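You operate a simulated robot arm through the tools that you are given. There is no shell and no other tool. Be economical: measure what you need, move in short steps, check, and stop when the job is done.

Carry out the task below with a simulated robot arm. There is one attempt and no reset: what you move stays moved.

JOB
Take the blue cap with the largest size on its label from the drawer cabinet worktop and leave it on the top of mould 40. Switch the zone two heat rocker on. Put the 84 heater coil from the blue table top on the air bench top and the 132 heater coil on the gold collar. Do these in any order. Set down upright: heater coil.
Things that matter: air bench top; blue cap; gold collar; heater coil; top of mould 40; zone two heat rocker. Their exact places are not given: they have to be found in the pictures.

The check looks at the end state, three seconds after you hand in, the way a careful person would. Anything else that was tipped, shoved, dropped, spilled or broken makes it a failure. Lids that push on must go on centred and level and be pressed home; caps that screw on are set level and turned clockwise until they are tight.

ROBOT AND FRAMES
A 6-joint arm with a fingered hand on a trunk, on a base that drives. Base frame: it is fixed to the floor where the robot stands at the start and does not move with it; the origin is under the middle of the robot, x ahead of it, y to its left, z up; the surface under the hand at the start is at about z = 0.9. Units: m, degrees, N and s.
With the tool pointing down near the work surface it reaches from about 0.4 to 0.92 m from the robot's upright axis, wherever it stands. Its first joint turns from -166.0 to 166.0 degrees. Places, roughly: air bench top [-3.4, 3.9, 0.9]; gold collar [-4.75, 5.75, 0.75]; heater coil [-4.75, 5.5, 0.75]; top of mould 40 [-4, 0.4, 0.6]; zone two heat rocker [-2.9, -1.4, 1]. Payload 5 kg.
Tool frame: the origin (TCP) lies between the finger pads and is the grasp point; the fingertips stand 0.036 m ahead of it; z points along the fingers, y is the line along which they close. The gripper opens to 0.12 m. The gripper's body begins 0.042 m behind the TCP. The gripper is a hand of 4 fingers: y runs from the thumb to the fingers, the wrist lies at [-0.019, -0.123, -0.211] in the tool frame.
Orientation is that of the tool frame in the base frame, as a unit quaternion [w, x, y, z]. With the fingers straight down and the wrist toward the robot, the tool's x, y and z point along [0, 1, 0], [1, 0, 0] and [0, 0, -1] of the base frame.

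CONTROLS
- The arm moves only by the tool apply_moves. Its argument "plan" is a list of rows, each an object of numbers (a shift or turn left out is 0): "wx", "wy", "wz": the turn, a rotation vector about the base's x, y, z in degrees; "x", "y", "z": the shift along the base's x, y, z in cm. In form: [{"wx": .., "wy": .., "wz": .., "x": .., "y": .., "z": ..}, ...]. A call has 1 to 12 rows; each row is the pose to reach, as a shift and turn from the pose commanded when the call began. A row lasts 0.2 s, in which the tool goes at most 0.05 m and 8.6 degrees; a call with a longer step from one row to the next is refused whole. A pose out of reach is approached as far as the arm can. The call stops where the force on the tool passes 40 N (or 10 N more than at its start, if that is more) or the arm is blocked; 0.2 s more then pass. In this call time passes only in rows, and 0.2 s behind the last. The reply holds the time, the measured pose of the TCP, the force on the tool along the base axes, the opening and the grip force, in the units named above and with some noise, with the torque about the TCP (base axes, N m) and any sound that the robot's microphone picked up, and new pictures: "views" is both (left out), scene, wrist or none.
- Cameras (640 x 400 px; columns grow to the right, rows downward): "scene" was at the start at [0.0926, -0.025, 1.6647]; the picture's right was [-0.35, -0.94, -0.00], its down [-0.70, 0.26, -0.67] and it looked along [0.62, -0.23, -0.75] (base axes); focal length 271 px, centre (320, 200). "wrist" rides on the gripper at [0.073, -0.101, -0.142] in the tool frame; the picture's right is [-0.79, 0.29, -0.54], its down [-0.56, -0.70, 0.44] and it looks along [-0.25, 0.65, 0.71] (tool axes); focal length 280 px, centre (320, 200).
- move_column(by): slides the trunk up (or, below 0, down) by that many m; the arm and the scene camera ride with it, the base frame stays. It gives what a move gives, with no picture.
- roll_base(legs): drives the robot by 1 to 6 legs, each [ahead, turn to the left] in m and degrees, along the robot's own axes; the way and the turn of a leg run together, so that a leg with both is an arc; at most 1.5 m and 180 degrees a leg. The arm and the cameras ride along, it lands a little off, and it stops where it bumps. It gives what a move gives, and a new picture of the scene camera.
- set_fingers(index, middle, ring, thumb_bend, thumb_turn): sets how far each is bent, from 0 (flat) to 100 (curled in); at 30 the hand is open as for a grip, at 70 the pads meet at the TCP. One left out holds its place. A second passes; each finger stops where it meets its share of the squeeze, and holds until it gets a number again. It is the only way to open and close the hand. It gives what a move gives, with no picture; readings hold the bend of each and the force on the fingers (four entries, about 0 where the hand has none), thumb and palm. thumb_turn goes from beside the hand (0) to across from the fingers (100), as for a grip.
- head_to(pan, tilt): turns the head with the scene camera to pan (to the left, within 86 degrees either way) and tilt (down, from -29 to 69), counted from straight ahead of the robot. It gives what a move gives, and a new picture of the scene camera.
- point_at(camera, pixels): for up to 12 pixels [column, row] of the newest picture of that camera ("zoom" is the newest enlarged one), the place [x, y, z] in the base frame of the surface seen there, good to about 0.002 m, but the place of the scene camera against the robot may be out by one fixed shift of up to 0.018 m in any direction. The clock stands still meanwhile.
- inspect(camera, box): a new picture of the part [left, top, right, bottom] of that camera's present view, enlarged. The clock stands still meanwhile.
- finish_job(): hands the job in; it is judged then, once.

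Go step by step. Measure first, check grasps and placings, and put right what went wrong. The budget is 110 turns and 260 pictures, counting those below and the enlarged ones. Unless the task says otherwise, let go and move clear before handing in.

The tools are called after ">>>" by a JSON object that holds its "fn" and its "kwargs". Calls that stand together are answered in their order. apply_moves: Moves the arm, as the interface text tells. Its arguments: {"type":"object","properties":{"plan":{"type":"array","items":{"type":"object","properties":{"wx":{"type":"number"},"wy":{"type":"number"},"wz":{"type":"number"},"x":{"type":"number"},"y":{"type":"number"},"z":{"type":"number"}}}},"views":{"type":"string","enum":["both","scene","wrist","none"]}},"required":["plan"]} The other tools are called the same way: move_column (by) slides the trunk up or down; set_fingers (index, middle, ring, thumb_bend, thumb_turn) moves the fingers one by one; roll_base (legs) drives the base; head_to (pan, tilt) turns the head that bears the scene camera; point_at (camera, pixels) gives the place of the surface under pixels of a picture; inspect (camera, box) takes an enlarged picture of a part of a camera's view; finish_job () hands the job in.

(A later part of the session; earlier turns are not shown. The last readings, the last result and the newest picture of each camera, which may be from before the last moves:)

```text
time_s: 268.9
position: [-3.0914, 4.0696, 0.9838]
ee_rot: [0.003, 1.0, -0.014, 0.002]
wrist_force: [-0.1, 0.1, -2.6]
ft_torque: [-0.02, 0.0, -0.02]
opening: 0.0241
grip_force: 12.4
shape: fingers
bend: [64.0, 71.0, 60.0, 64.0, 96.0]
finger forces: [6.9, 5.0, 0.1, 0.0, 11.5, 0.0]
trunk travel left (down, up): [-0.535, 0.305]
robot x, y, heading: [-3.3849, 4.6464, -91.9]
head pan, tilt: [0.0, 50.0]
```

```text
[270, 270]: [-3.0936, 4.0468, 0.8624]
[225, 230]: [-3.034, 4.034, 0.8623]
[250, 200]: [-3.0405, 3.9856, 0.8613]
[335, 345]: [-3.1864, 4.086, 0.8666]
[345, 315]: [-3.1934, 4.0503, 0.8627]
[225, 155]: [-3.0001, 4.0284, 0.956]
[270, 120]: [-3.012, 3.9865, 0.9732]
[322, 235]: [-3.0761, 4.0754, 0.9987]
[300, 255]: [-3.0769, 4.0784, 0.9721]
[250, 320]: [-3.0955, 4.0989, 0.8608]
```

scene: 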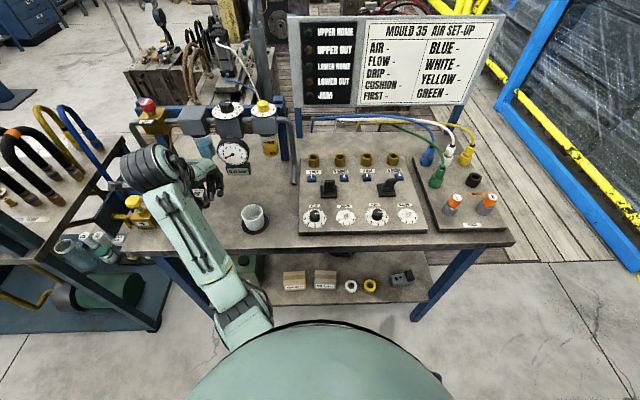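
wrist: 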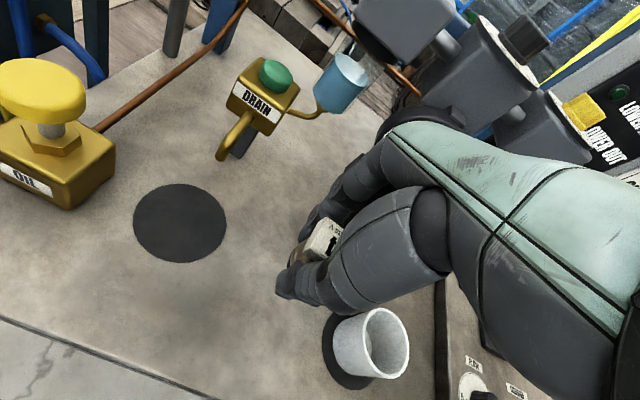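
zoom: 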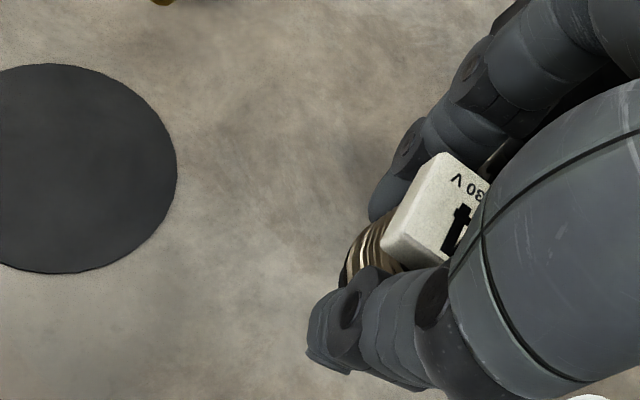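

Surface is 0.8615. Shift slightly away from the drain valve to (-3.103,4.083) and lower.

>>> {"fn": "apply_moves", "kwargs": {"plan": [{"x": -1.2, "y": 1.3, "z": -1}, {"x": -1.2, "y": 1.3, "z": -4}, {"x": -1.2, "y": 1.3, "z": -6}, {"x": -1.2, "y": 1.3, "z": -7.2}], "views": "wrist"}}

>>> {"fn": "apply_moves", "kwargs": {"plan": [{"z": -0.2}, {"z": -0.4}, {"z": -0.6}, {"z": -0.8}], "views": "wrist"}}

```text
time_s: 269.9
position: [-3.1067, 4.0826, 0.913]
ee_rot: [0.003, 1.0, -0.013, 0.001]
wrist_force: [0.8, -0.5, -1.1]
ft_torque: [-0.01, 0.01, -0.01]
opening: 0.0241
grip_force: 11.9
shape: fingers
bend: [64.0, 71.0, 60.0, 64.0, 96.0]
finger forces: [6.9, 5.0, 0.0, 0.0, 11.6, 0.0]
trunk travel left (down, up): [-0.535, 0.305]
robot x, y, heading: [-3.3835, 4.649, -91.7]
head pan, tilt: [0.0, 50.0]
```

wrist: 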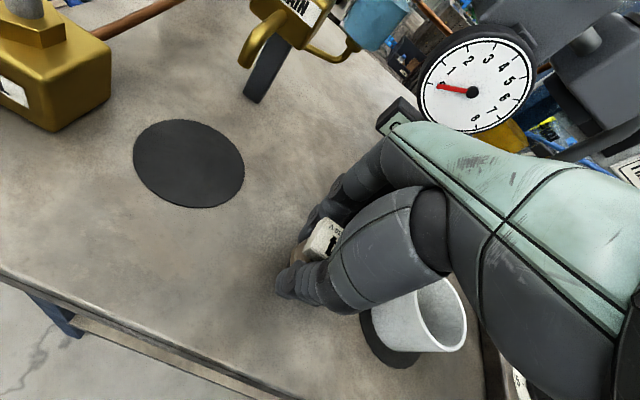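

```text
time_s: 270.9
position: [-3.107, 4.084, 0.904]
ee_rot: [0.003, 1.0, -0.014, 0.0]
wrist_force: [0.3, 0.9, -1.1]
ft_torque: [-0.01, -0.01, 0.02]
opening: 0.0241
grip_force: 11.8
shape: fingers
bend: [64.0, 71.0, 60.0, 64.0, 96.0]
finger forces: [6.9, 5.0, 0.1, 0.0, 11.6, 0.0]
trunk travel left (down, up): [-0.535, 0.305]
robot x, y, heading: [-3.3822, 4.6515, -91.5]
head pan, tilt: [0.0, 50.0]
```

wrist: 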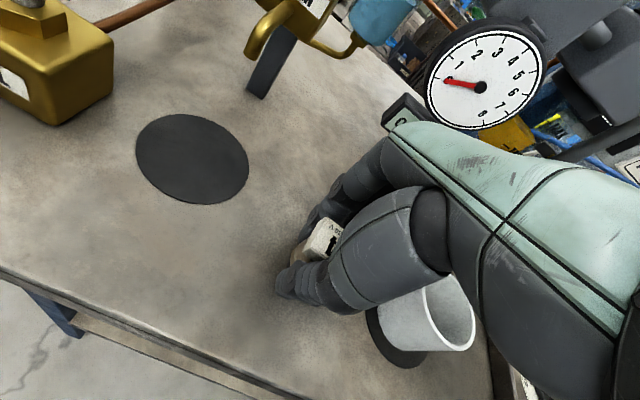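

No contact yet; continue in 1.5 mm steps.

>>> {"fn": "apply_moves", "kwargs": {"plan": [{"z": -0.15}, {"z": -0.3}, {"z": -0.45}, {"z": -0.6}], "views": "none"}}

>>> {"fn": "inspect", "kwargs": {"camera": "wrist", "box": [240, 190, 400, 320]}}

```text
time_s: 271.9
position: [-3.1066, 4.0835, 0.9023]
ee_rot: [0.006, 1.0, -0.015, 0.003]
wrist_force: [-0.6, -4.4, 21.9]
ft_torque: [-0.16, -0.07, 0.02]
opening: 0.0235
grip_force: 16.7
shape: fingers
bend: [63.0, 67.0, 60.0, 66.0, 96.0]
finger forces: [10.4, 9.1, 0.0, 0.0, 13.2, 0.0]
trunk travel left (down, up): [-0.535, 0.305]
robot x, y, heading: [-3.3819, 4.6485, -91.5]
head pan, tilt: [0.0, 50.0]
```

```text
3.08 times, centred on (320, 255) of wrist
```

zoom: 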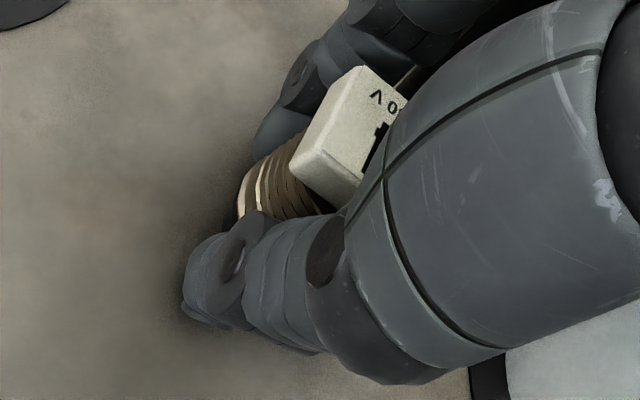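

Firm contact (22 N). I ease up 3 mm, then open gently in two stages.

>>> {"fn": "apply_moves", "kwargs": {"plan": [{"z": 0.15}, {"z": 0.3}], "views": "none"}}

>>> {"fn": "set_fingers", "kwargs": {"index": 59, "middle": 59, "ring": 55, "thumb_bend": 59}}

>>> {"fn": "inspect", "kwargs": {"camera": "wrist", "box": [240, 190, 400, 320]}}

```text
time_s: 272.6
position: [-3.1056, 4.0841, 0.9016]
ee_rot: [0.003, 1.0, -0.014, 0.002]
wrist_force: [-2.2, -3.9, 14.2]
ft_torque: [-0.09, -0.02, -0.01]
opening: 0.0232
grip_force: 16.1
shape: fingers
bend: [63.0, 67.0, 60.0, 66.0, 96.0]
finger forces: [9.4, 9.5, 0.1, 0.0, 12.7, 0.0]
trunk travel left (down, up): [-0.535, 0.305]
robot x, y, heading: [-3.3884, 4.6445, -91.5]
head pan, tilt: [0.0, 50.0]
```

```text
time_s: 273.6
position: [-3.1054, 4.0826, 0.9015]
ee_rot: [0.003, 1.0, -0.014, 0.001]
wrist_force: [0.2, 0.2, 0.0]
ft_torque: [0.0, -0.06, 0.0]
opening: 0.0367
grip_force: 0.3
shape: fingers
bend: [59.0, 59.0, 55.0, 59.0, 97.0]
finger forces: [0.1, 0.4, 0.1, 0.0, 0.1, 0.0]
trunk travel left (down, up): [-0.535, 0.305]
robot x, y, heading: [-3.3881, 4.6471, -91.5]
head pan, tilt: [0.0, 50.0]
```

```text
3.08 times, centred on (320, 255) of wrist
```

zoom: 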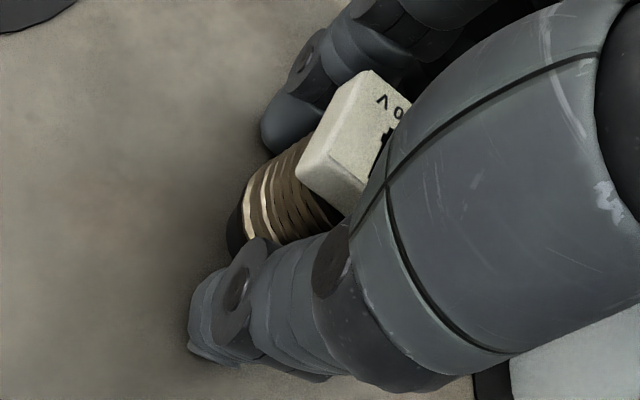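

Coil released and standing. Raise 5 mm, open further, then lift straight up.

>>> {"fn": "apply_moves", "kwargs": {"plan": [{"z": 0.5}], "views": "none"}}

>>> {"fn": "set_fingers", "kwargs": {"index": 46, "middle": 46, "ring": 46, "thumb_bend": 48}}

>>> {"fn": "apply_moves", "kwargs": {"plan": [{"z": 2}, {"z": 5}, {"z": 9}, {"z": 13}, {"z": 17}]}}

>>> {"fn": "inspect", "kwargs": {"camera": "wrist", "box": [160, 180, 400, 340]}}

```text
time_s: 273.9
position: [-3.1047, 4.0815, 0.9063]
ee_rot: [0.003, 1.0, -0.014, 0.001]
wrist_force: [0.3, 0.7, -0.4]
ft_torque: [0.0, 0.02, 0.01]
opening: 0.037
grip_force: 0.0
shape: fingers
bend: [59.0, 59.0, 55.0, 59.0, 97.0]
finger forces: [0.0, 0.0, 0.0, 0.0, 0.0, 0.0]
trunk travel left (down, up): [-0.535, 0.305]
robot x, y, heading: [-3.3854, 4.6497, -91.6]
head pan, tilt: [0.0, 50.0]
```

```text
time_s: 274.9
position: [-3.1055, 4.0825, 0.9058]
ee_rot: [0.003, 1.0, -0.014, 0.001]
wrist_force: [-0.1, -0.3, -0.6]
ft_torque: [-0.01, -0.02, -0.01]
opening: 0.0728
grip_force: 0.0
shape: fingers
bend: [46.0, 46.0, 46.0, 48.0, 97.0]
finger forces: [0.0, 0.0, 0.0, 0.0, 0.0, 0.0]
trunk travel left (down, up): [-0.535, 0.305]
robot x, y, heading: [-3.3845, 4.6475, -91.6]
head pan, tilt: [0.0, 50.0]
```

```text
time_s: 276.1
position: [-3.085, 4.0379, 1.0277]
ee_rot: [0.007, 1.0, -0.013, 0.002]
wrist_force: [0.0, -0.2, -0.1]
ft_torque: [0.01, 0.0, 0.01]
opening: 0.0731
grip_force: 0.0
shape: fingers
bend: [46.0, 46.0, 46.0, 48.0, 97.0]
finger forces: [0.1, 0.0, 0.1, 0.1, 0.1, 0.1]
out of reach, approached as far as the arm can: row 3, 4, 5
trunk travel left (down, up): [-0.535, 0.305]
robot x, y, heading: [-3.386, 4.6518, -91.4]
head pan, tilt: [0.0, 50.0]
```

scene: 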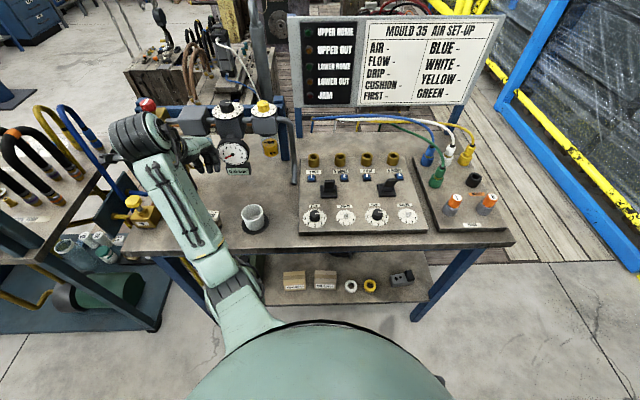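
wrist: 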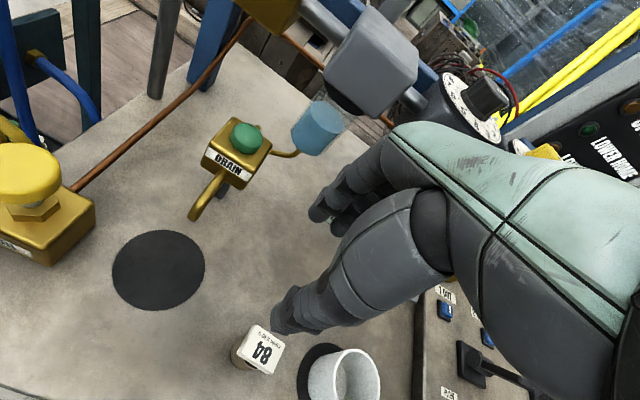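

```text
2.50 times, centred on (280, 260) of wrist
```

zoom: 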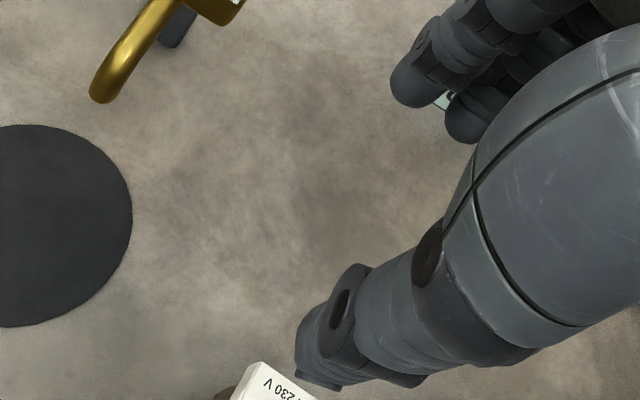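

Coil 84 stands upright on the air bench. I raise the trunk straight up to clear the gauges.

>>> {"fn": "move_column", "kwargs": {"by": 0.24}}

>>> {"fn": "inspect", "kwargs": {"camera": "scene", "box": [80, 100, 320, 300]}}

```text
time_s: 278.6
position: [-3.0857, 4.0379, 1.2667]
ee_rot: [0.007, 1.0, -0.013, 0.003]
wrist_force: [0.9, 0.3, -0.7]
ft_torque: [0.03, 0.03, -0.02]
opening: 0.073
grip_force: 0.1
shape: fingers
bend: [46.0, 46.0, 46.0, 48.0, 97.0]
finger forces: [0.1, 0.0, 0.0, 0.0, 0.1, 0.1]
trunk travel left (down, up): [-0.775, 0.065]
robot x, y, heading: [-3.3872, 4.6503, -91.8]
head pan, tilt: [0.0, 50.0]
```

```text
2.00 times, centred on (200, 200) of scene
```

zoom: 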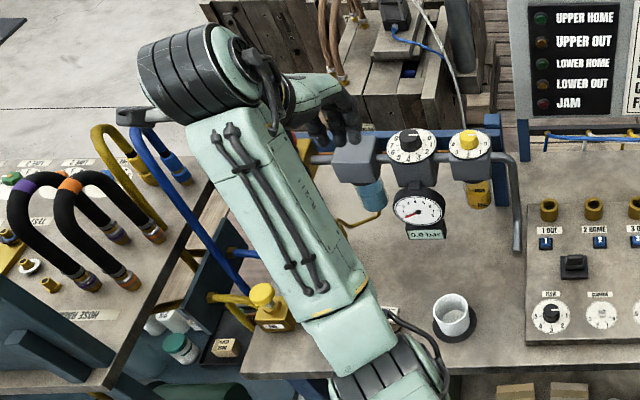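

Clear. Now back to the blue table's left part: drive west to about (-4.95,4.75) and face +y to view the 132 coil.

>>> {"fn": "roll_base", "kwargs": {"legs": [[0, -92], [0.8, 0], [0.75, 0], [0, -86.4]]}}

>>> {"fn": "head_to", "kwargs": {"pan": 0, "tilt": 50}}

>>> {"fn": "apply_moves", "kwargs": {"plan": [{"z": -1}], "views": "wrist"}}

```text
time_s: 296.3
position: [-5.2554, 5.2634, 1.2681]
ee_rot: [-0.002, -0.007, 1.0, 0.007]
wrist_force: [0.0, -0.2, 0.4]
ft_torque: [0.03, -0.02, -0.02]
opening: 0.0729
grip_force: 0.0
shape: fingers
bend: [46.0, 46.0, 46.0, 48.0, 97.0]
finger forces: [0.0, 0.0, 0.0, 0.0, 0.0, 0.0]
trunk travel left (down, up): [-0.775, 0.065]
robot x, y, heading: [-4.9321, 4.6624, 90.8]
head pan, tilt: [0.0, 50.0]
```

scene: 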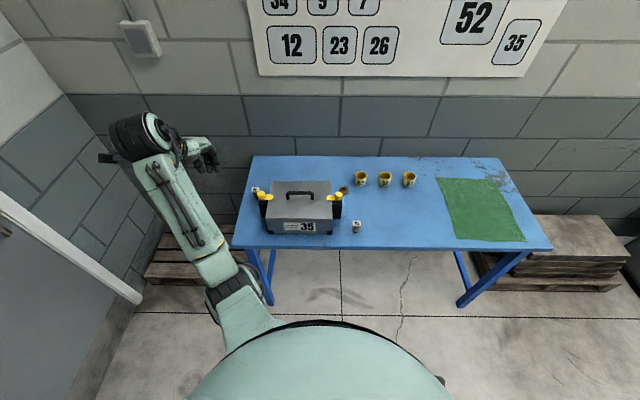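

```text
time_s: 296.9
position: [-5.2551, 5.263, 1.2682]
ee_rot: [-0.002, -0.007, 1.0, 0.007]
wrist_force: [-0.7, 0.3, 0.3]
ft_torque: [-0.03, -0.01, -0.03]
opening: 0.0732
grip_force: 0.0
shape: fingers
bend: [46.0, 46.0, 46.0, 48.0, 97.0]
finger forces: [0.1, 0.0, 0.1, 0.0, 0.1, 0.1]
trunk travel left (down, up): [-0.775, 0.065]
robot x, y, heading: [-4.9333, 4.6686, 90.7]
head pan, tilt: [0.0, 50.0]
```

scene: 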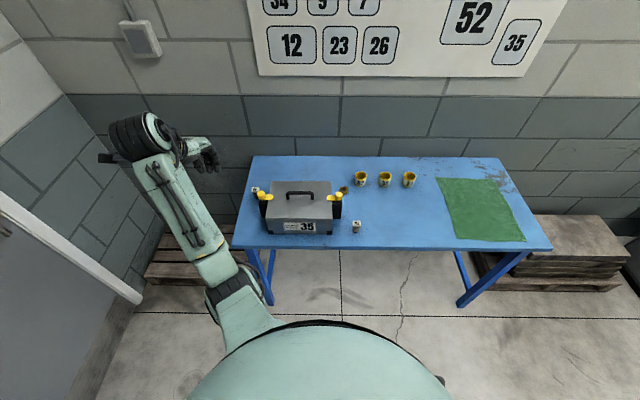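

```text
time_s: 297.3
position: [-5.255, 5.2625, 1.2588]
ee_rot: [-0.002, -0.007, 1.0, 0.007]
wrist_force: [0.2, -0.6, -0.2]
ft_torque: [-0.02, -0.01, 0.02]
opening: 0.0726
grip_force: 0.0
shape: fingers
bend: [46.0, 46.0, 46.0, 48.0, 97.0]
finger forces: [0.1, 0.0, 0.0, 0.1, 0.0, 0.0]
trunk travel left (down, up): [-0.775, 0.065]
robot x, y, heading: [-4.9299, 4.6624, 90.7]
head pan, tilt: [0.0, 50.0]
```

wrist: 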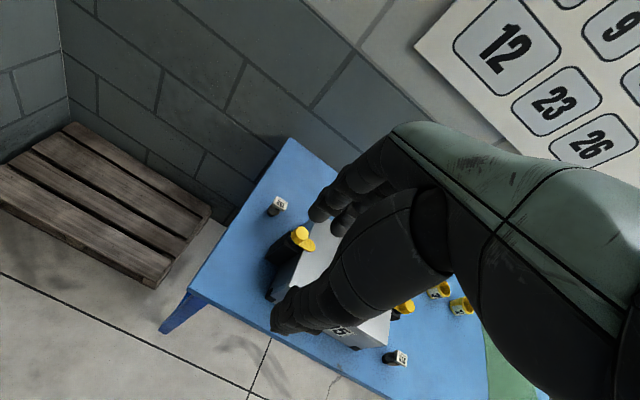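

The wrist camera sees the 132 coil at (278,206) and the bottle (285,255); I enlarge and measure.

>>> {"fn": "inspect", "kwargs": {"camera": "wrist", "box": [230, 180, 350, 280]}}

>>> {"fn": "point_at", "kwargs": {"camera": "wrist", "pixels": [[280, 202], [271, 213], [275, 215], [300, 233], [285, 245], [280, 238], [270, 293], [305, 255], [255, 225], [310, 235], [292, 148], [240, 210]]}}

>>> {"fn": "inspect", "kwargs": {"camera": "scene", "box": [230, 160, 370, 250]}}

```text
4.00 times, centred on (290, 230) of wrist
```

zoom: 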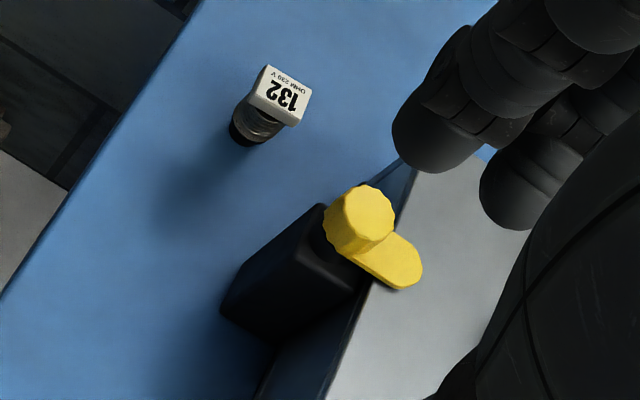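

```text
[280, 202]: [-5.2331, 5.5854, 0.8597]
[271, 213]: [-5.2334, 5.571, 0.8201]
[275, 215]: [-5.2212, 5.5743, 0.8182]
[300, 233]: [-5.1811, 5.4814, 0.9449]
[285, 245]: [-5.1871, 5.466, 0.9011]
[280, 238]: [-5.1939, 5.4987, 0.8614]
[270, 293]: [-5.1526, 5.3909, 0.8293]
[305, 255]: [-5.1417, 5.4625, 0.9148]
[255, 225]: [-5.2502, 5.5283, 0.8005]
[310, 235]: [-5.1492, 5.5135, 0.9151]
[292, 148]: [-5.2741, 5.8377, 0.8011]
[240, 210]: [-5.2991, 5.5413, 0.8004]
```

```text
4.44 times, centred on (300, 205) of scene
```

zoom: 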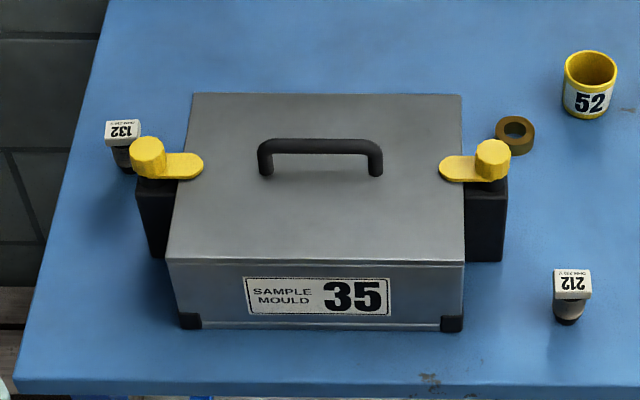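

Coil 132 is at (-5.231,5.585), clamp knob near (-5.18,5.48). It's out of reach from here; I step to about (-5.1,4.85).

>>> {"fn": "point_at", "kwargs": {"camera": "zoom", "pixels": [[197, 100], [180, 200], [175, 170], [145, 150], [165, 250], [515, 132], [497, 134], [534, 134], [515, 117], [516, 149], [590, 60]]}}

>>> {"fn": "roll_base", "kwargs": {"legs": [[0, 40], [0.25, 0], [0, -40]]}}

```text
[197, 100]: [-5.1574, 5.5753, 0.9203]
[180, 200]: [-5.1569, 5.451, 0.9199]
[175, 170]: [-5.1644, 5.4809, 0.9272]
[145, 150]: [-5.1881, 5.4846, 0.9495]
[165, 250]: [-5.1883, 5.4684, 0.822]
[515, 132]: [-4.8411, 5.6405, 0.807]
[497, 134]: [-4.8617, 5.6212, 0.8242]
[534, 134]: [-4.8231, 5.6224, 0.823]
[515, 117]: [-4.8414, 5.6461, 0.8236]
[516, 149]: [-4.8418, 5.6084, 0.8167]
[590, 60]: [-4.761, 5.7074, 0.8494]
```

```text
time_s: 303.6
position: [-5.4118, 5.4521, 1.258]
ee_rot: [-0.002, -0.003, 1.0, 0.007]
wrist_force: [-0.2, 0.7, 0.8]
ft_torque: [-0.01, -0.03, 0.02]
opening: 0.073
grip_force: 0.1
shape: fingers
bend: [46.0, 46.0, 46.0, 48.0, 97.0]
finger forces: [0.0, 0.0, 0.0, 0.1, 0.1, 0.0]
trunk travel left (down, up): [-0.775, 0.065]
robot x, y, heading: [-5.0881, 4.8536, 90.2]
head pan, tilt: [0.0, 50.0]
```

scene: 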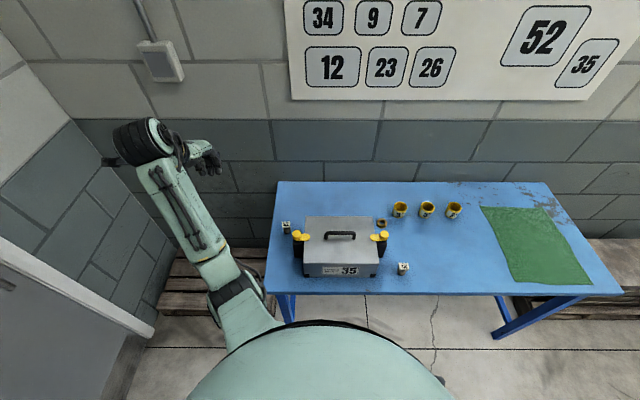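

Box corner at (-5.144,5.575) and collar centre (-4.829,5.627). I move above the 132 coil with a 15° yaw to keep the palm off the clamp knob, then lower the trunk.

>>> {"fn": "apply_moves", "kwargs": {"plan": [{"wz": -4, "x": 3.7, "y": 2.7}, {"wz": -8, "x": 7.3, "y": 5.4}, {"wz": -11, "x": 10.9, "y": 8}, {"wz": -14, "x": 14.5, "y": 10.7}, {"wz": -15, "x": 18.1, "y": 13.3}], "views": "none"}}

>>> {"fn": "move_column", "kwargs": {"by": -0.24}}

>>> {"fn": "apply_moves", "kwargs": {"plan": [{"z": -2}]}}

>>> {"fn": "inspect", "kwargs": {"camera": "wrist", "box": [180, 180, 400, 340]}}

```text
time_s: 304.8
position: [-5.2289, 5.5859, 1.2571]
ee_rot: [-0.002, 0.127, 0.992, 0.008]
wrist_force: [0.6, -0.6, -0.7]
ft_torque: [0.01, 0.03, 0.02]
opening: 0.0731
grip_force: 0.1
shape: fingers
bend: [46.0, 46.0, 46.0, 48.0, 97.0]
finger forces: [0.0, 0.1, 0.0, 0.0, 0.0, 0.1]
trunk travel left (down, up): [-0.775, 0.065]
robot x, y, heading: [-5.0882, 4.8506, 90.3]
head pan, tilt: [0.0, 50.0]
```

```text
time_s: 307.3
position: [-5.2314, 5.5845, 1.0163]
ee_rot: [-0.001, 0.127, 0.992, 0.006]
wrist_force: [-1.9, -0.1, -0.1]
ft_torque: [-0.01, 0.01, 0.0]
opening: 0.0731
grip_force: 0.0
shape: fingers
bend: [46.0, 46.0, 46.0, 48.0, 97.0]
finger forces: [0.1, 0.0, 0.0, 0.0, 0.0, 0.0]
trunk travel left (down, up): [-0.535, 0.305]
robot x, y, heading: [-5.0905, 4.8531, 90.3]
head pan, tilt: [0.0, 50.0]
```

```text
time_s: 307.7
position: [-5.2309, 5.5839, 0.9955]
ee_rot: [0.0, 0.127, 0.992, 0.007]
wrist_force: [-0.8, -2.1, -0.5]
ft_torque: [-0.02, 0.01, 0.01]
opening: 0.0729
grip_force: 0.0
shape: fingers
bend: [46.0, 46.0, 46.0, 48.0, 97.0]
finger forces: [0.0, 0.0, 0.1, 0.0, 0.1, 0.0]
trunk travel left (down, up): [-0.535, 0.305]
robot x, y, heading: [-5.0915, 4.8538, 90.3]
head pan, tilt: [0.0, 50.0]
```

scene: 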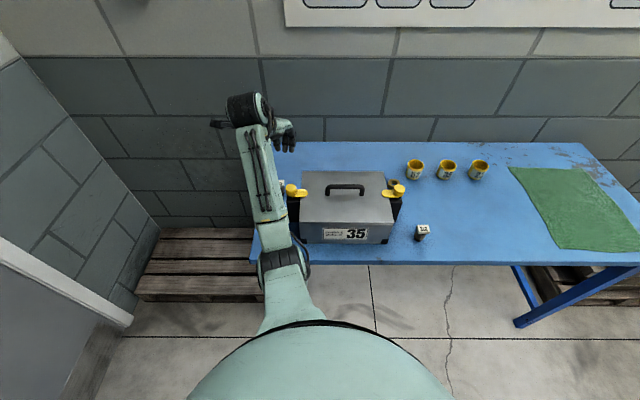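
wrist: 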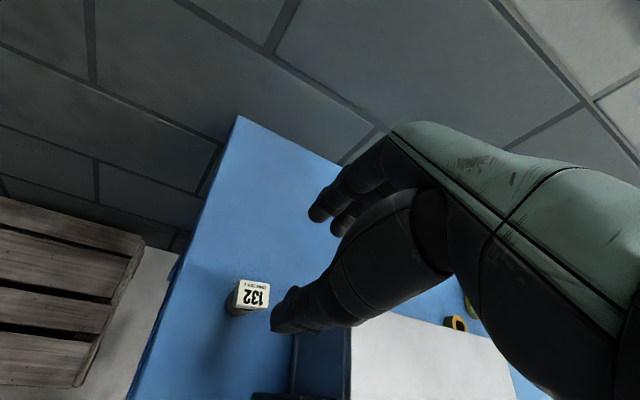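

```text
2.50 times, centred on (290, 260) of wrist
```

zoom: 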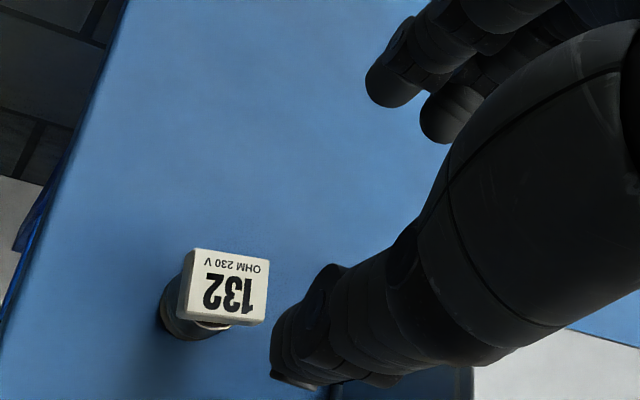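

>>> {"fn": "point_at", "kwargs": {"camera": "wrist", "pixels": [[240, 281], [268, 286], [266, 307], [237, 304], [252, 295], [230, 310], [295, 350], [350, 340], [456, 322]]}}

```text
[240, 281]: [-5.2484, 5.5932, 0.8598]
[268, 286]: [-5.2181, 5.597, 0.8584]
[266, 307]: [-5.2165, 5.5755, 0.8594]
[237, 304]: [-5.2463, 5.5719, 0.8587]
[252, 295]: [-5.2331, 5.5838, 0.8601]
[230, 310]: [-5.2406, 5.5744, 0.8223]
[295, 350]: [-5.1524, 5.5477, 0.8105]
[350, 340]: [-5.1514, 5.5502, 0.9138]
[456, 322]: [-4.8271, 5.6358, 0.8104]
```

Head centre (-5.2325,5.584). I reduce yaw slightly and descend with the moderate opening (0.073).

>>> {"fn": "apply_moves", "kwargs": {"plan": [{"wz": 4, "x": -0.1, "z": -3}, {"wz": 7, "x": -0.1, "z": -7}, {"wz": 7, "x": -0.1, "z": -10}, {"wz": 7, "x": -0.1, "z": -13}, {"wz": 7, "x": -0.1, "z": -15}], "views": "wrist"}}

>>> {"fn": "inspect", "kwargs": {"camera": "wrist", "box": [180, 180, 400, 340]}}

```text
time_s: 308.9
position: [-5.2334, 5.5851, 0.8465]
ee_rot: [-0.002, 0.066, 0.998, 0.009]
wrist_force: [0.8, -0.6, 0.3]
ft_torque: [0.01, 0.02, 0.0]
opening: 0.0732
grip_force: 0.1
shape: fingers
bend: [46.0, 46.0, 46.0, 48.0, 97.0]
finger forces: [0.0, 0.0, 0.0, 0.1, 0.0, 0.0]
trunk travel left (down, up): [-0.535, 0.305]
robot x, y, heading: [-5.0923, 4.8507, 90.3]
head pan, tilt: [0.0, 50.0]
```

wrist: 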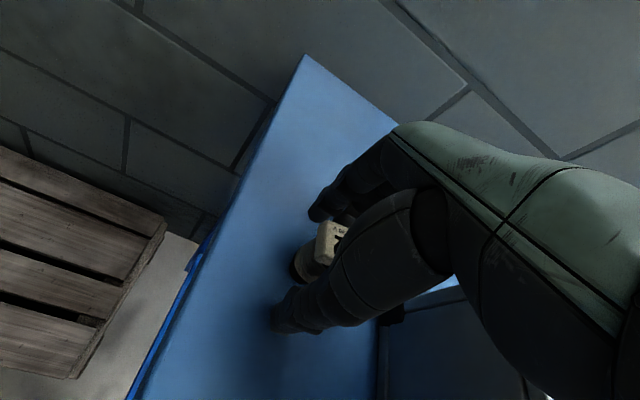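

```text
2.50 times, centred on (290, 260) of wrist
```

zoom: 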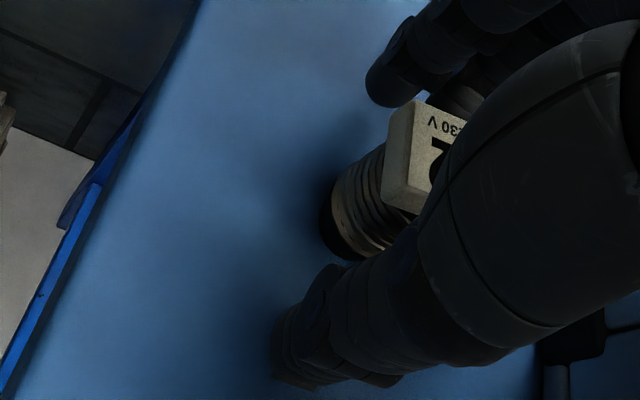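

The coil sits between thumb and fingers with no contact so far. Closing.

>>> {"fn": "set_fingers", "kwargs": {"index": 72, "middle": 72, "ring": 58, "thumb_bend": 72}}

>>> {"fn": "apply_moves", "kwargs": {"plan": [{"z": 1}, {"z": 4}, {"z": 8}, {"z": 11}]}}

>>> {"fn": "inspect", "kwargs": {"camera": "wrist", "box": [220, 180, 400, 320]}}

```text
time_s: 309.9
position: [-5.2336, 5.585, 0.8468]
ee_rot: [-0.002, 0.067, 0.998, 0.007]
wrist_force: [-0.2, 1.2, 0.3]
ft_torque: [0.0, 0.03, 0.01]
opening: 0.0226
grip_force: 13.8
shape: fingers
bend: [64.0, 67.0, 57.0, 65.0, 96.0]
finger forces: [7.0, 6.3, 0.0, 0.0, 13.0, 0.0]
trunk travel left (down, up): [-0.535, 0.305]
robot x, y, heading: [-5.0873, 4.8502, 90.2]
head pan, tilt: [0.0, 50.0]
```

```text
time_s: 310.9
position: [-5.2336, 5.5853, 0.9587]
ee_rot: [-0.001, 0.066, 0.998, 0.007]
wrist_force: [0.2, -0.2, -1.5]
ft_torque: [0.03, 0.01, -0.02]
opening: 0.0223
grip_force: 12.9
shape: fingers
bend: [64.0, 67.0, 57.0, 65.0, 96.0]
finger forces: [7.0, 6.2, 0.0, 0.0, 13.0, 0.0]
trunk travel left (down, up): [-0.535, 0.305]
robot x, y, heading: [-5.0911, 4.8529, 90.3]
head pan, tilt: [0.0, 50.0]
```

scene: 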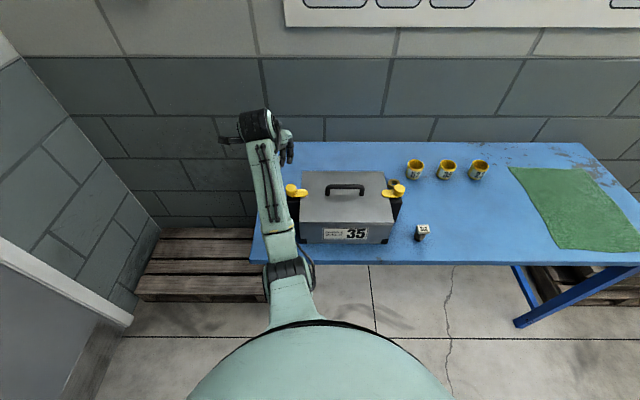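
wrist: 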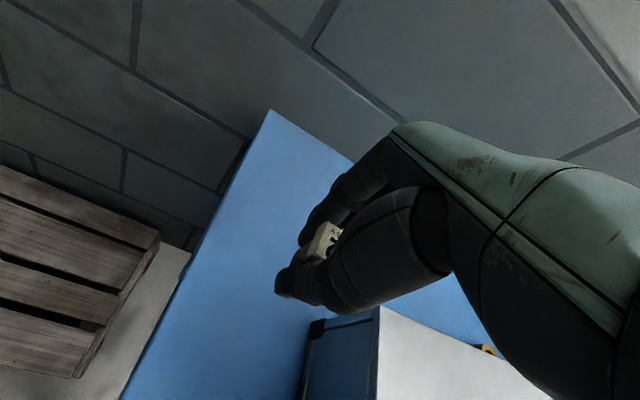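

```text
2.86 times, centred on (310, 250) of wrist
```

zoom: 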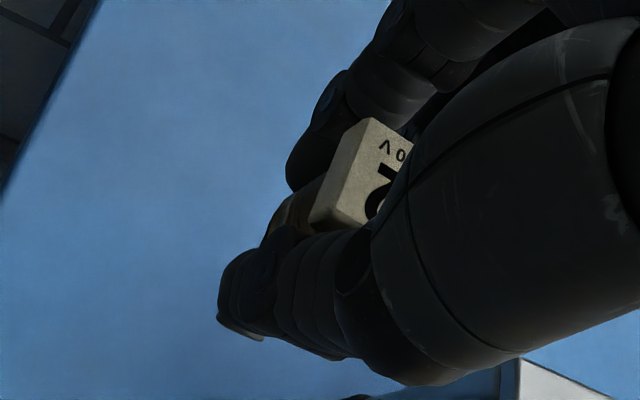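

Coil 132 is firmly held. I raise the trunk, cross over the box toward the collar at (-4.829,5.627), yawing the hand +20° to keep the ring finger off mug 52.

>>> {"fn": "move_column", "kwargs": {"by": 0.16}}

>>> {"fn": "apply_moves", "kwargs": {"plan": [{"wz": 2, "x": 4.5, "y": 0.5}, {"wz": 4, "x": 9, "y": 1}, {"wz": 6, "x": 13.5, "y": 1.5}, {"wz": 9, "x": 18, "y": 2}, {"wz": 12, "x": 22.5, "y": 2.5}, {"wz": 14, "x": 27, "y": 3}, {"wz": 16, "x": 31.5, "y": 3.5}, {"wz": 18, "x": 36, "y": 4}, {"wz": 20, "x": 40.5, "y": 4.2}]}}

```text
time_s: 312.8
position: [-5.2316, 5.5855, 1.1183]
ee_rot: [-0.001, 0.066, 0.998, 0.006]
wrist_force: [-0.2, -0.9, -1.0]
ft_torque: [-0.01, -0.03, 0.0]
opening: 0.0225
grip_force: 13.1
shape: fingers
bend: [64.0, 67.0, 57.0, 65.0, 96.0]
finger forces: [6.9, 6.3, 0.1, 0.0, 13.0, 0.0]
trunk travel left (down, up): [-0.695, 0.145]
robot x, y, heading: [-5.0917, 4.8508, 90.6]
head pan, tilt: [0.0, 50.0]
```

```text
time_s: 314.8
position: [-4.8228, 5.6285, 1.1157]
ee_rot: [-0.003, -0.107, 0.994, 0.008]
wrist_force: [1.0, 0.0, -0.6]
ft_torque: [0.02, 0.05, -0.01]
opening: 0.0221
grip_force: 13.4
shape: fingers
bend: [64.0, 67.0, 57.0, 65.0, 96.0]
finger forces: [6.9, 6.4, 0.0, 0.0, 12.7, 0.1]
trunk travel left (down, up): [-0.695, 0.145]
robot x, y, heading: [-5.0897, 4.8504, 90.2]
head pan, tilt: [0.0, 50.0]
```

scene: 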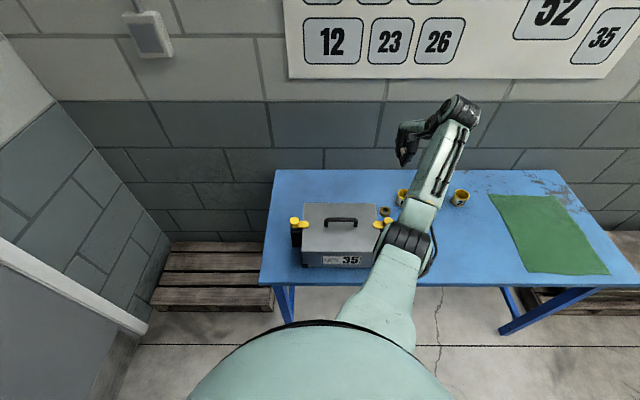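
wrist: 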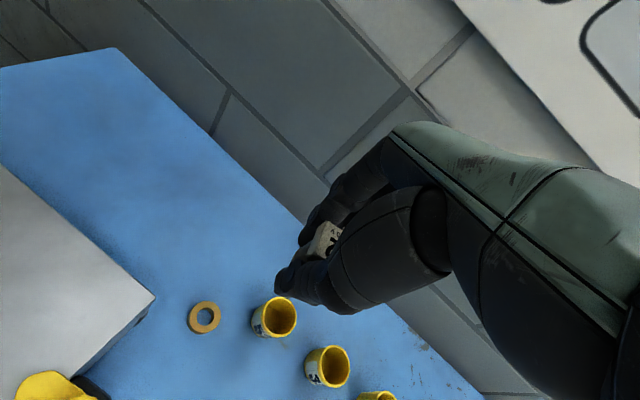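

I measure the collar edges and mug 52 with the wrist camera.

>>> {"fn": "inspect", "kwargs": {"camera": "wrist", "box": [170, 280, 310, 350]}}

>>> {"fn": "point_at", "kwargs": {"camera": "wrist", "pixels": [[189, 316], [219, 316], [205, 301], [205, 331], [194, 305], [216, 327], [194, 327], [216, 305], [252, 318], [281, 298], [265, 308], [296, 318]]}}

```text
4.57 times, centred on (240, 315) of wrist
```

zoom: 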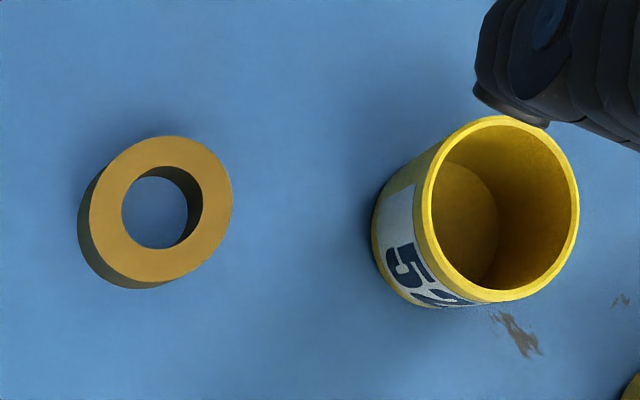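

```text
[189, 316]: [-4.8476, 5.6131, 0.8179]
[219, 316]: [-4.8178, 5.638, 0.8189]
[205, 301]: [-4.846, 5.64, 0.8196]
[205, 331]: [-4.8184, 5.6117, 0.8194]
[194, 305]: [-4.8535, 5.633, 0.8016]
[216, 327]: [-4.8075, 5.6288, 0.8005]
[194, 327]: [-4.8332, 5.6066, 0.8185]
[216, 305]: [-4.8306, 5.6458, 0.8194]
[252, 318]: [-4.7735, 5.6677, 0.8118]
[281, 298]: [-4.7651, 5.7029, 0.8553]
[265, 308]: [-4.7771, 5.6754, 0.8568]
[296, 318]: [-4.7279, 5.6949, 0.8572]
```

Collar centre (-4.832,5.626), top 0.819, diameter 0.039. I lower the trunk and align above it.

>>> {"fn": "move_column", "kwargs": {"by": -0.16}}

>>> {"fn": "apply_moves", "kwargs": {"plan": [{"x": -0.5, "y": -0.1, "z": -2}, {"x": -1.0, "y": -0.2, "z": -4.5}, {"x": -1.0, "y": -0.2, "z": -6}]}}

>>> {"fn": "inspect", "kwargs": {"camera": "wrist", "box": [230, 190, 390, 310]}}

```text
time_s: 316.6
position: [-4.8245, 5.6281, 0.9565]
ee_rot: [-0.002, -0.108, 0.994, 0.006]
wrist_force: [0.2, -0.6, -1.1]
ft_torque: [0.01, 0.0, 0.0]
opening: 0.0222
grip_force: 13.4
shape: fingers
bend: [64.0, 67.0, 57.0, 65.0, 96.0]
finger forces: [6.8, 6.4, 0.0, 0.1, 12.6, 0.0]
trunk travel left (down, up): [-0.535, 0.305]
robot x, y, heading: [-5.0874, 4.8497, 90.2]
head pan, tilt: [0.0, 50.0]
```

```text
time_s: 317.4
position: [-4.832, 5.6252, 0.8984]
ee_rot: [-0.002, -0.107, 0.994, 0.007]
wrist_force: [0.1, 0.0, -1.2]
ft_torque: [-0.04, -0.01, -0.03]
opening: 0.0221
grip_force: 12.5
shape: fingers
bend: [64.0, 67.0, 57.0, 65.0, 96.0]
finger forces: [6.8, 6.4, 0.1, 0.0, 12.6, 0.0]
trunk travel left (down, up): [-0.535, 0.305]
robot x, y, heading: [-5.0906, 4.8526, 90.6]
head pan, tilt: [0.0, 50.0]
```

scene: 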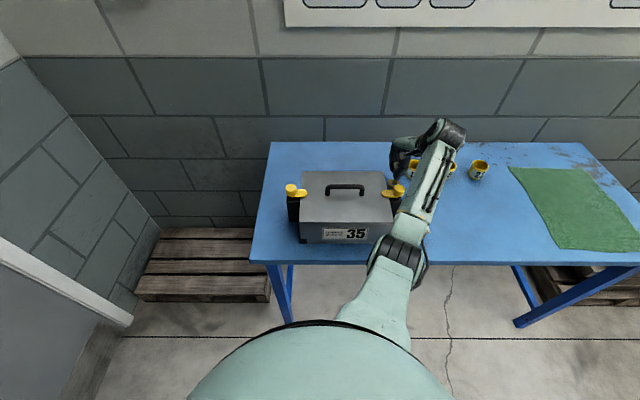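
wrist: 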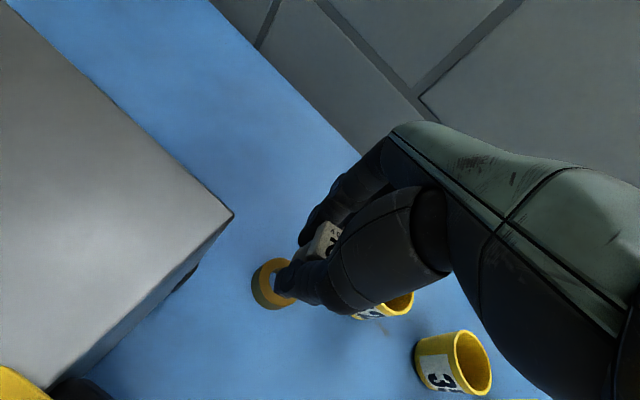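

```text
3.33 times, centred on (310, 250) of wrist
```

zoom: 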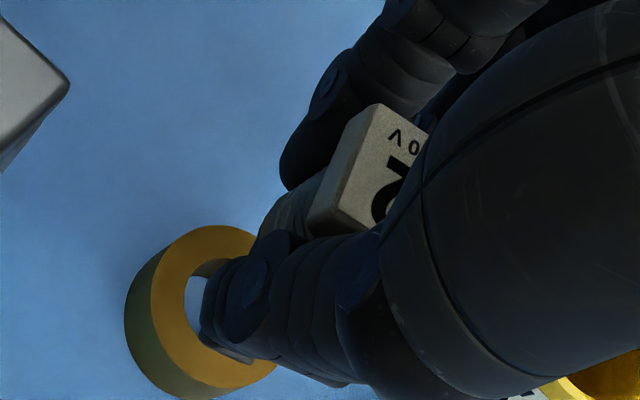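

I measure the held coil's head corners relative to the TCP.

>>> {"fn": "point_at", "kwargs": {"camera": "wrist", "pixels": [[327, 223], [333, 226], [322, 240], [319, 252], [324, 256], [313, 250], [308, 255], [302, 252], [298, 258], [330, 240]]}}

```text
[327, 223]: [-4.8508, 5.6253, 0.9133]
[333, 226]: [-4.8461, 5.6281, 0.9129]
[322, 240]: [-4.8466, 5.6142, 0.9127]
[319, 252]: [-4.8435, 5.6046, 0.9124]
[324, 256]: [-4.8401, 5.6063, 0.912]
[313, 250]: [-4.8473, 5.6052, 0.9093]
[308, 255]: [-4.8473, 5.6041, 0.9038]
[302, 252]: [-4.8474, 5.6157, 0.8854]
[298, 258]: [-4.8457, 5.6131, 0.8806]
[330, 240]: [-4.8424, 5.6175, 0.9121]
```

Coil centre is about (-4.8335,5.6185), so I shift +0.2 cm x, +0.75 cm y, then lower near the collar top.

>>> {"fn": "apply_moves", "kwargs": {"plan": [{"x": 0.2, "y": 0.75}, {"x": 0.2, "y": 0.75, "z": -1.5}, {"x": 0.2, "y": 0.75, "z": -2.7}], "views": "wrist"}}

>>> {"fn": "inspect", "kwargs": {"camera": "wrist", "box": [230, 190, 390, 310]}}

>>> {"fn": "point_at", "kwargs": {"camera": "wrist", "pixels": [[327, 223], [324, 225], [319, 252], [322, 240], [302, 252], [298, 258]]}}

```text
time_s: 318.2
position: [-4.8337, 5.6328, 0.8716]
ee_rot: [-0.003, -0.108, 0.994, 0.007]
wrist_force: [0.1, 0.4, -1.4]
ft_torque: [0.02, -0.02, -0.04]
opening: 0.0224
grip_force: 12.7
shape: fingers
bend: [64.0, 67.0, 57.0, 65.0, 96.0]
finger forces: [6.9, 6.5, 0.0, 0.0, 12.6, 0.0]
trunk travel left (down, up): [-0.535, 0.305]
robot x, y, heading: [-5.0936, 4.853, 90.4]
head pan, tilt: [0.0, 50.0]
```

wrist: 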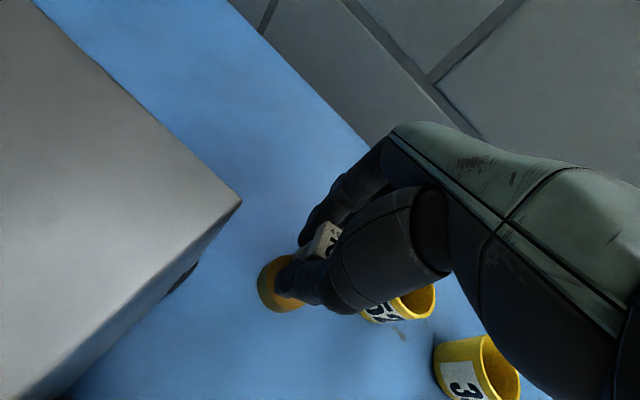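

```text
3.33 times, centred on (310, 250) of wrist
```

zoom: 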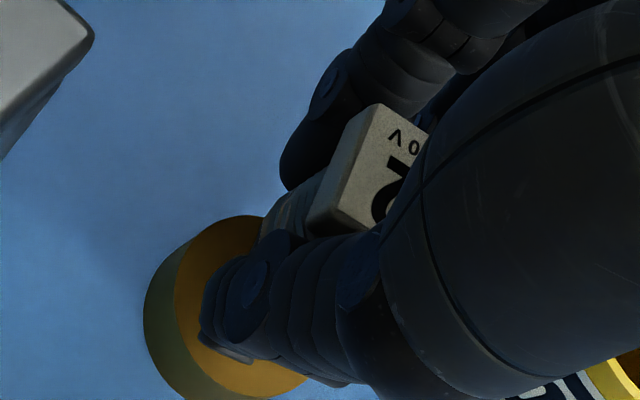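

```text
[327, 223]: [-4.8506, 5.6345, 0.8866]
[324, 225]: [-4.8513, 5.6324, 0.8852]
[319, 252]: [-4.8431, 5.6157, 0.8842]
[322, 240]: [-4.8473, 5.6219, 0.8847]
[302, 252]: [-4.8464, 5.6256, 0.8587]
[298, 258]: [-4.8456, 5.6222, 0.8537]
```

Aligned within 2 mm. Creep down to contact.

>>> {"fn": "apply_moves", "kwargs": {"plan": [{"x": 0.1, "y": -0.1, "z": -0.3}, {"x": 0.1, "y": -0.1, "z": -0.5}, {"x": 0.1, "y": -0.1, "z": -0.65}, {"x": 0.1, "y": -0.1, "z": -0.8}, {"x": 0.1, "y": -0.1, "z": -0.9}], "views": "wrist"}}

```text
time_s: 319.4
position: [-4.8319, 5.6319, 0.8636]
ee_rot: [-0.003, -0.108, 0.994, 0.008]
wrist_force: [-0.2, 0.2, 5.3]
ft_torque: [-0.05, -0.03, 0.02]
opening: 0.0219
grip_force: 13.8
shape: fingers
bend: [64.0, 67.0, 57.0, 65.0, 96.0]
finger forces: [7.2, 7.2, 0.1, 0.0, 12.9, 0.0]
trunk travel left (down, up): [-0.535, 0.305]
robot x, y, heading: [-5.0896, 4.8516, 90.5]
head pan, tilt: [0.0, 50.0]
```

wrist: 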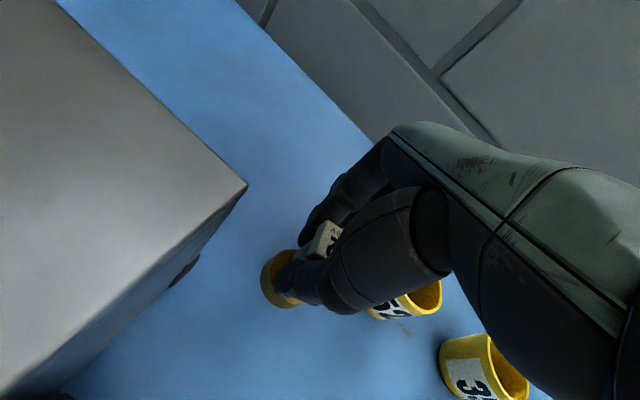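

Light contact (5 N) at the expected height. Open slightly, evenly.

>>> {"fn": "set_fingers", "kwargs": {"index": 59, "middle": 60, "ring": 55, "thumb_bend": 60}}

>>> {"fn": "inspect", "kwargs": {"camera": "wrist", "box": [230, 190, 390, 310]}}

```text
time_s: 320.4
position: [-4.832, 5.6324, 0.862]
ee_rot: [-0.003, -0.108, 0.994, 0.007]
wrist_force: [-0.6, 0.9, -0.4]
ft_torque: [0.0, 0.03, -0.04]
opening: 0.0351
grip_force: 0.2
shape: fingers
bend: [59.0, 60.0, 55.0, 60.0, 97.0]
finger forces: [0.1, 0.0, 0.1, 0.1, 0.1, 0.0]
trunk travel left (down, up): [-0.535, 0.305]
robot x, y, heading: [-5.0891, 4.8588, 90.4]
head pan, tilt: [0.0, 50.0]
```

```text
3.33 times, centred on (310, 250) of wrist
```

zoom: 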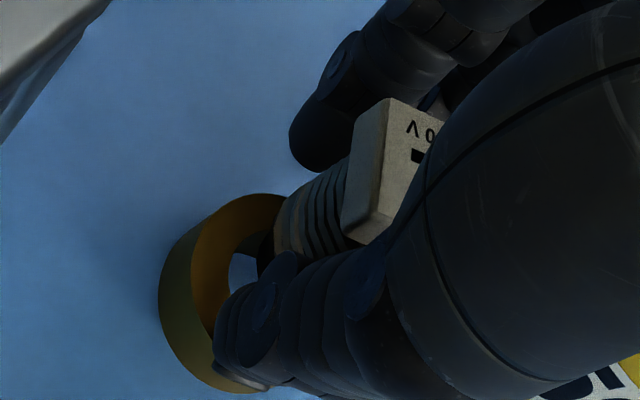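

The collar's hole is partly visible at zoom (240,270): the coil may be off centre. I measure head, body and ring.

>>> {"fn": "point_at", "kwargs": {"camera": "zoom", "pixels": [[385, 103], [365, 205], [375, 150], [395, 215], [320, 180], [290, 225], [280, 250], [266, 255], [240, 270], [200, 260], [265, 200], [180, 330]]}}

```text
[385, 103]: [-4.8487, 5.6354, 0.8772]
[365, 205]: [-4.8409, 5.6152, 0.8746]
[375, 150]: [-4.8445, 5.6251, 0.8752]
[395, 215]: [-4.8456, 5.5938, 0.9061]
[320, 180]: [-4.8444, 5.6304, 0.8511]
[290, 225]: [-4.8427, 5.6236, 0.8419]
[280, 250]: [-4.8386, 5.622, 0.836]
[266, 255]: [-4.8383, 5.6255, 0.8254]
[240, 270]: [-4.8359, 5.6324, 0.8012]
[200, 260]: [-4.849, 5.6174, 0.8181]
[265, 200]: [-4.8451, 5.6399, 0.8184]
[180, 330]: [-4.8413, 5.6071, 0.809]
```

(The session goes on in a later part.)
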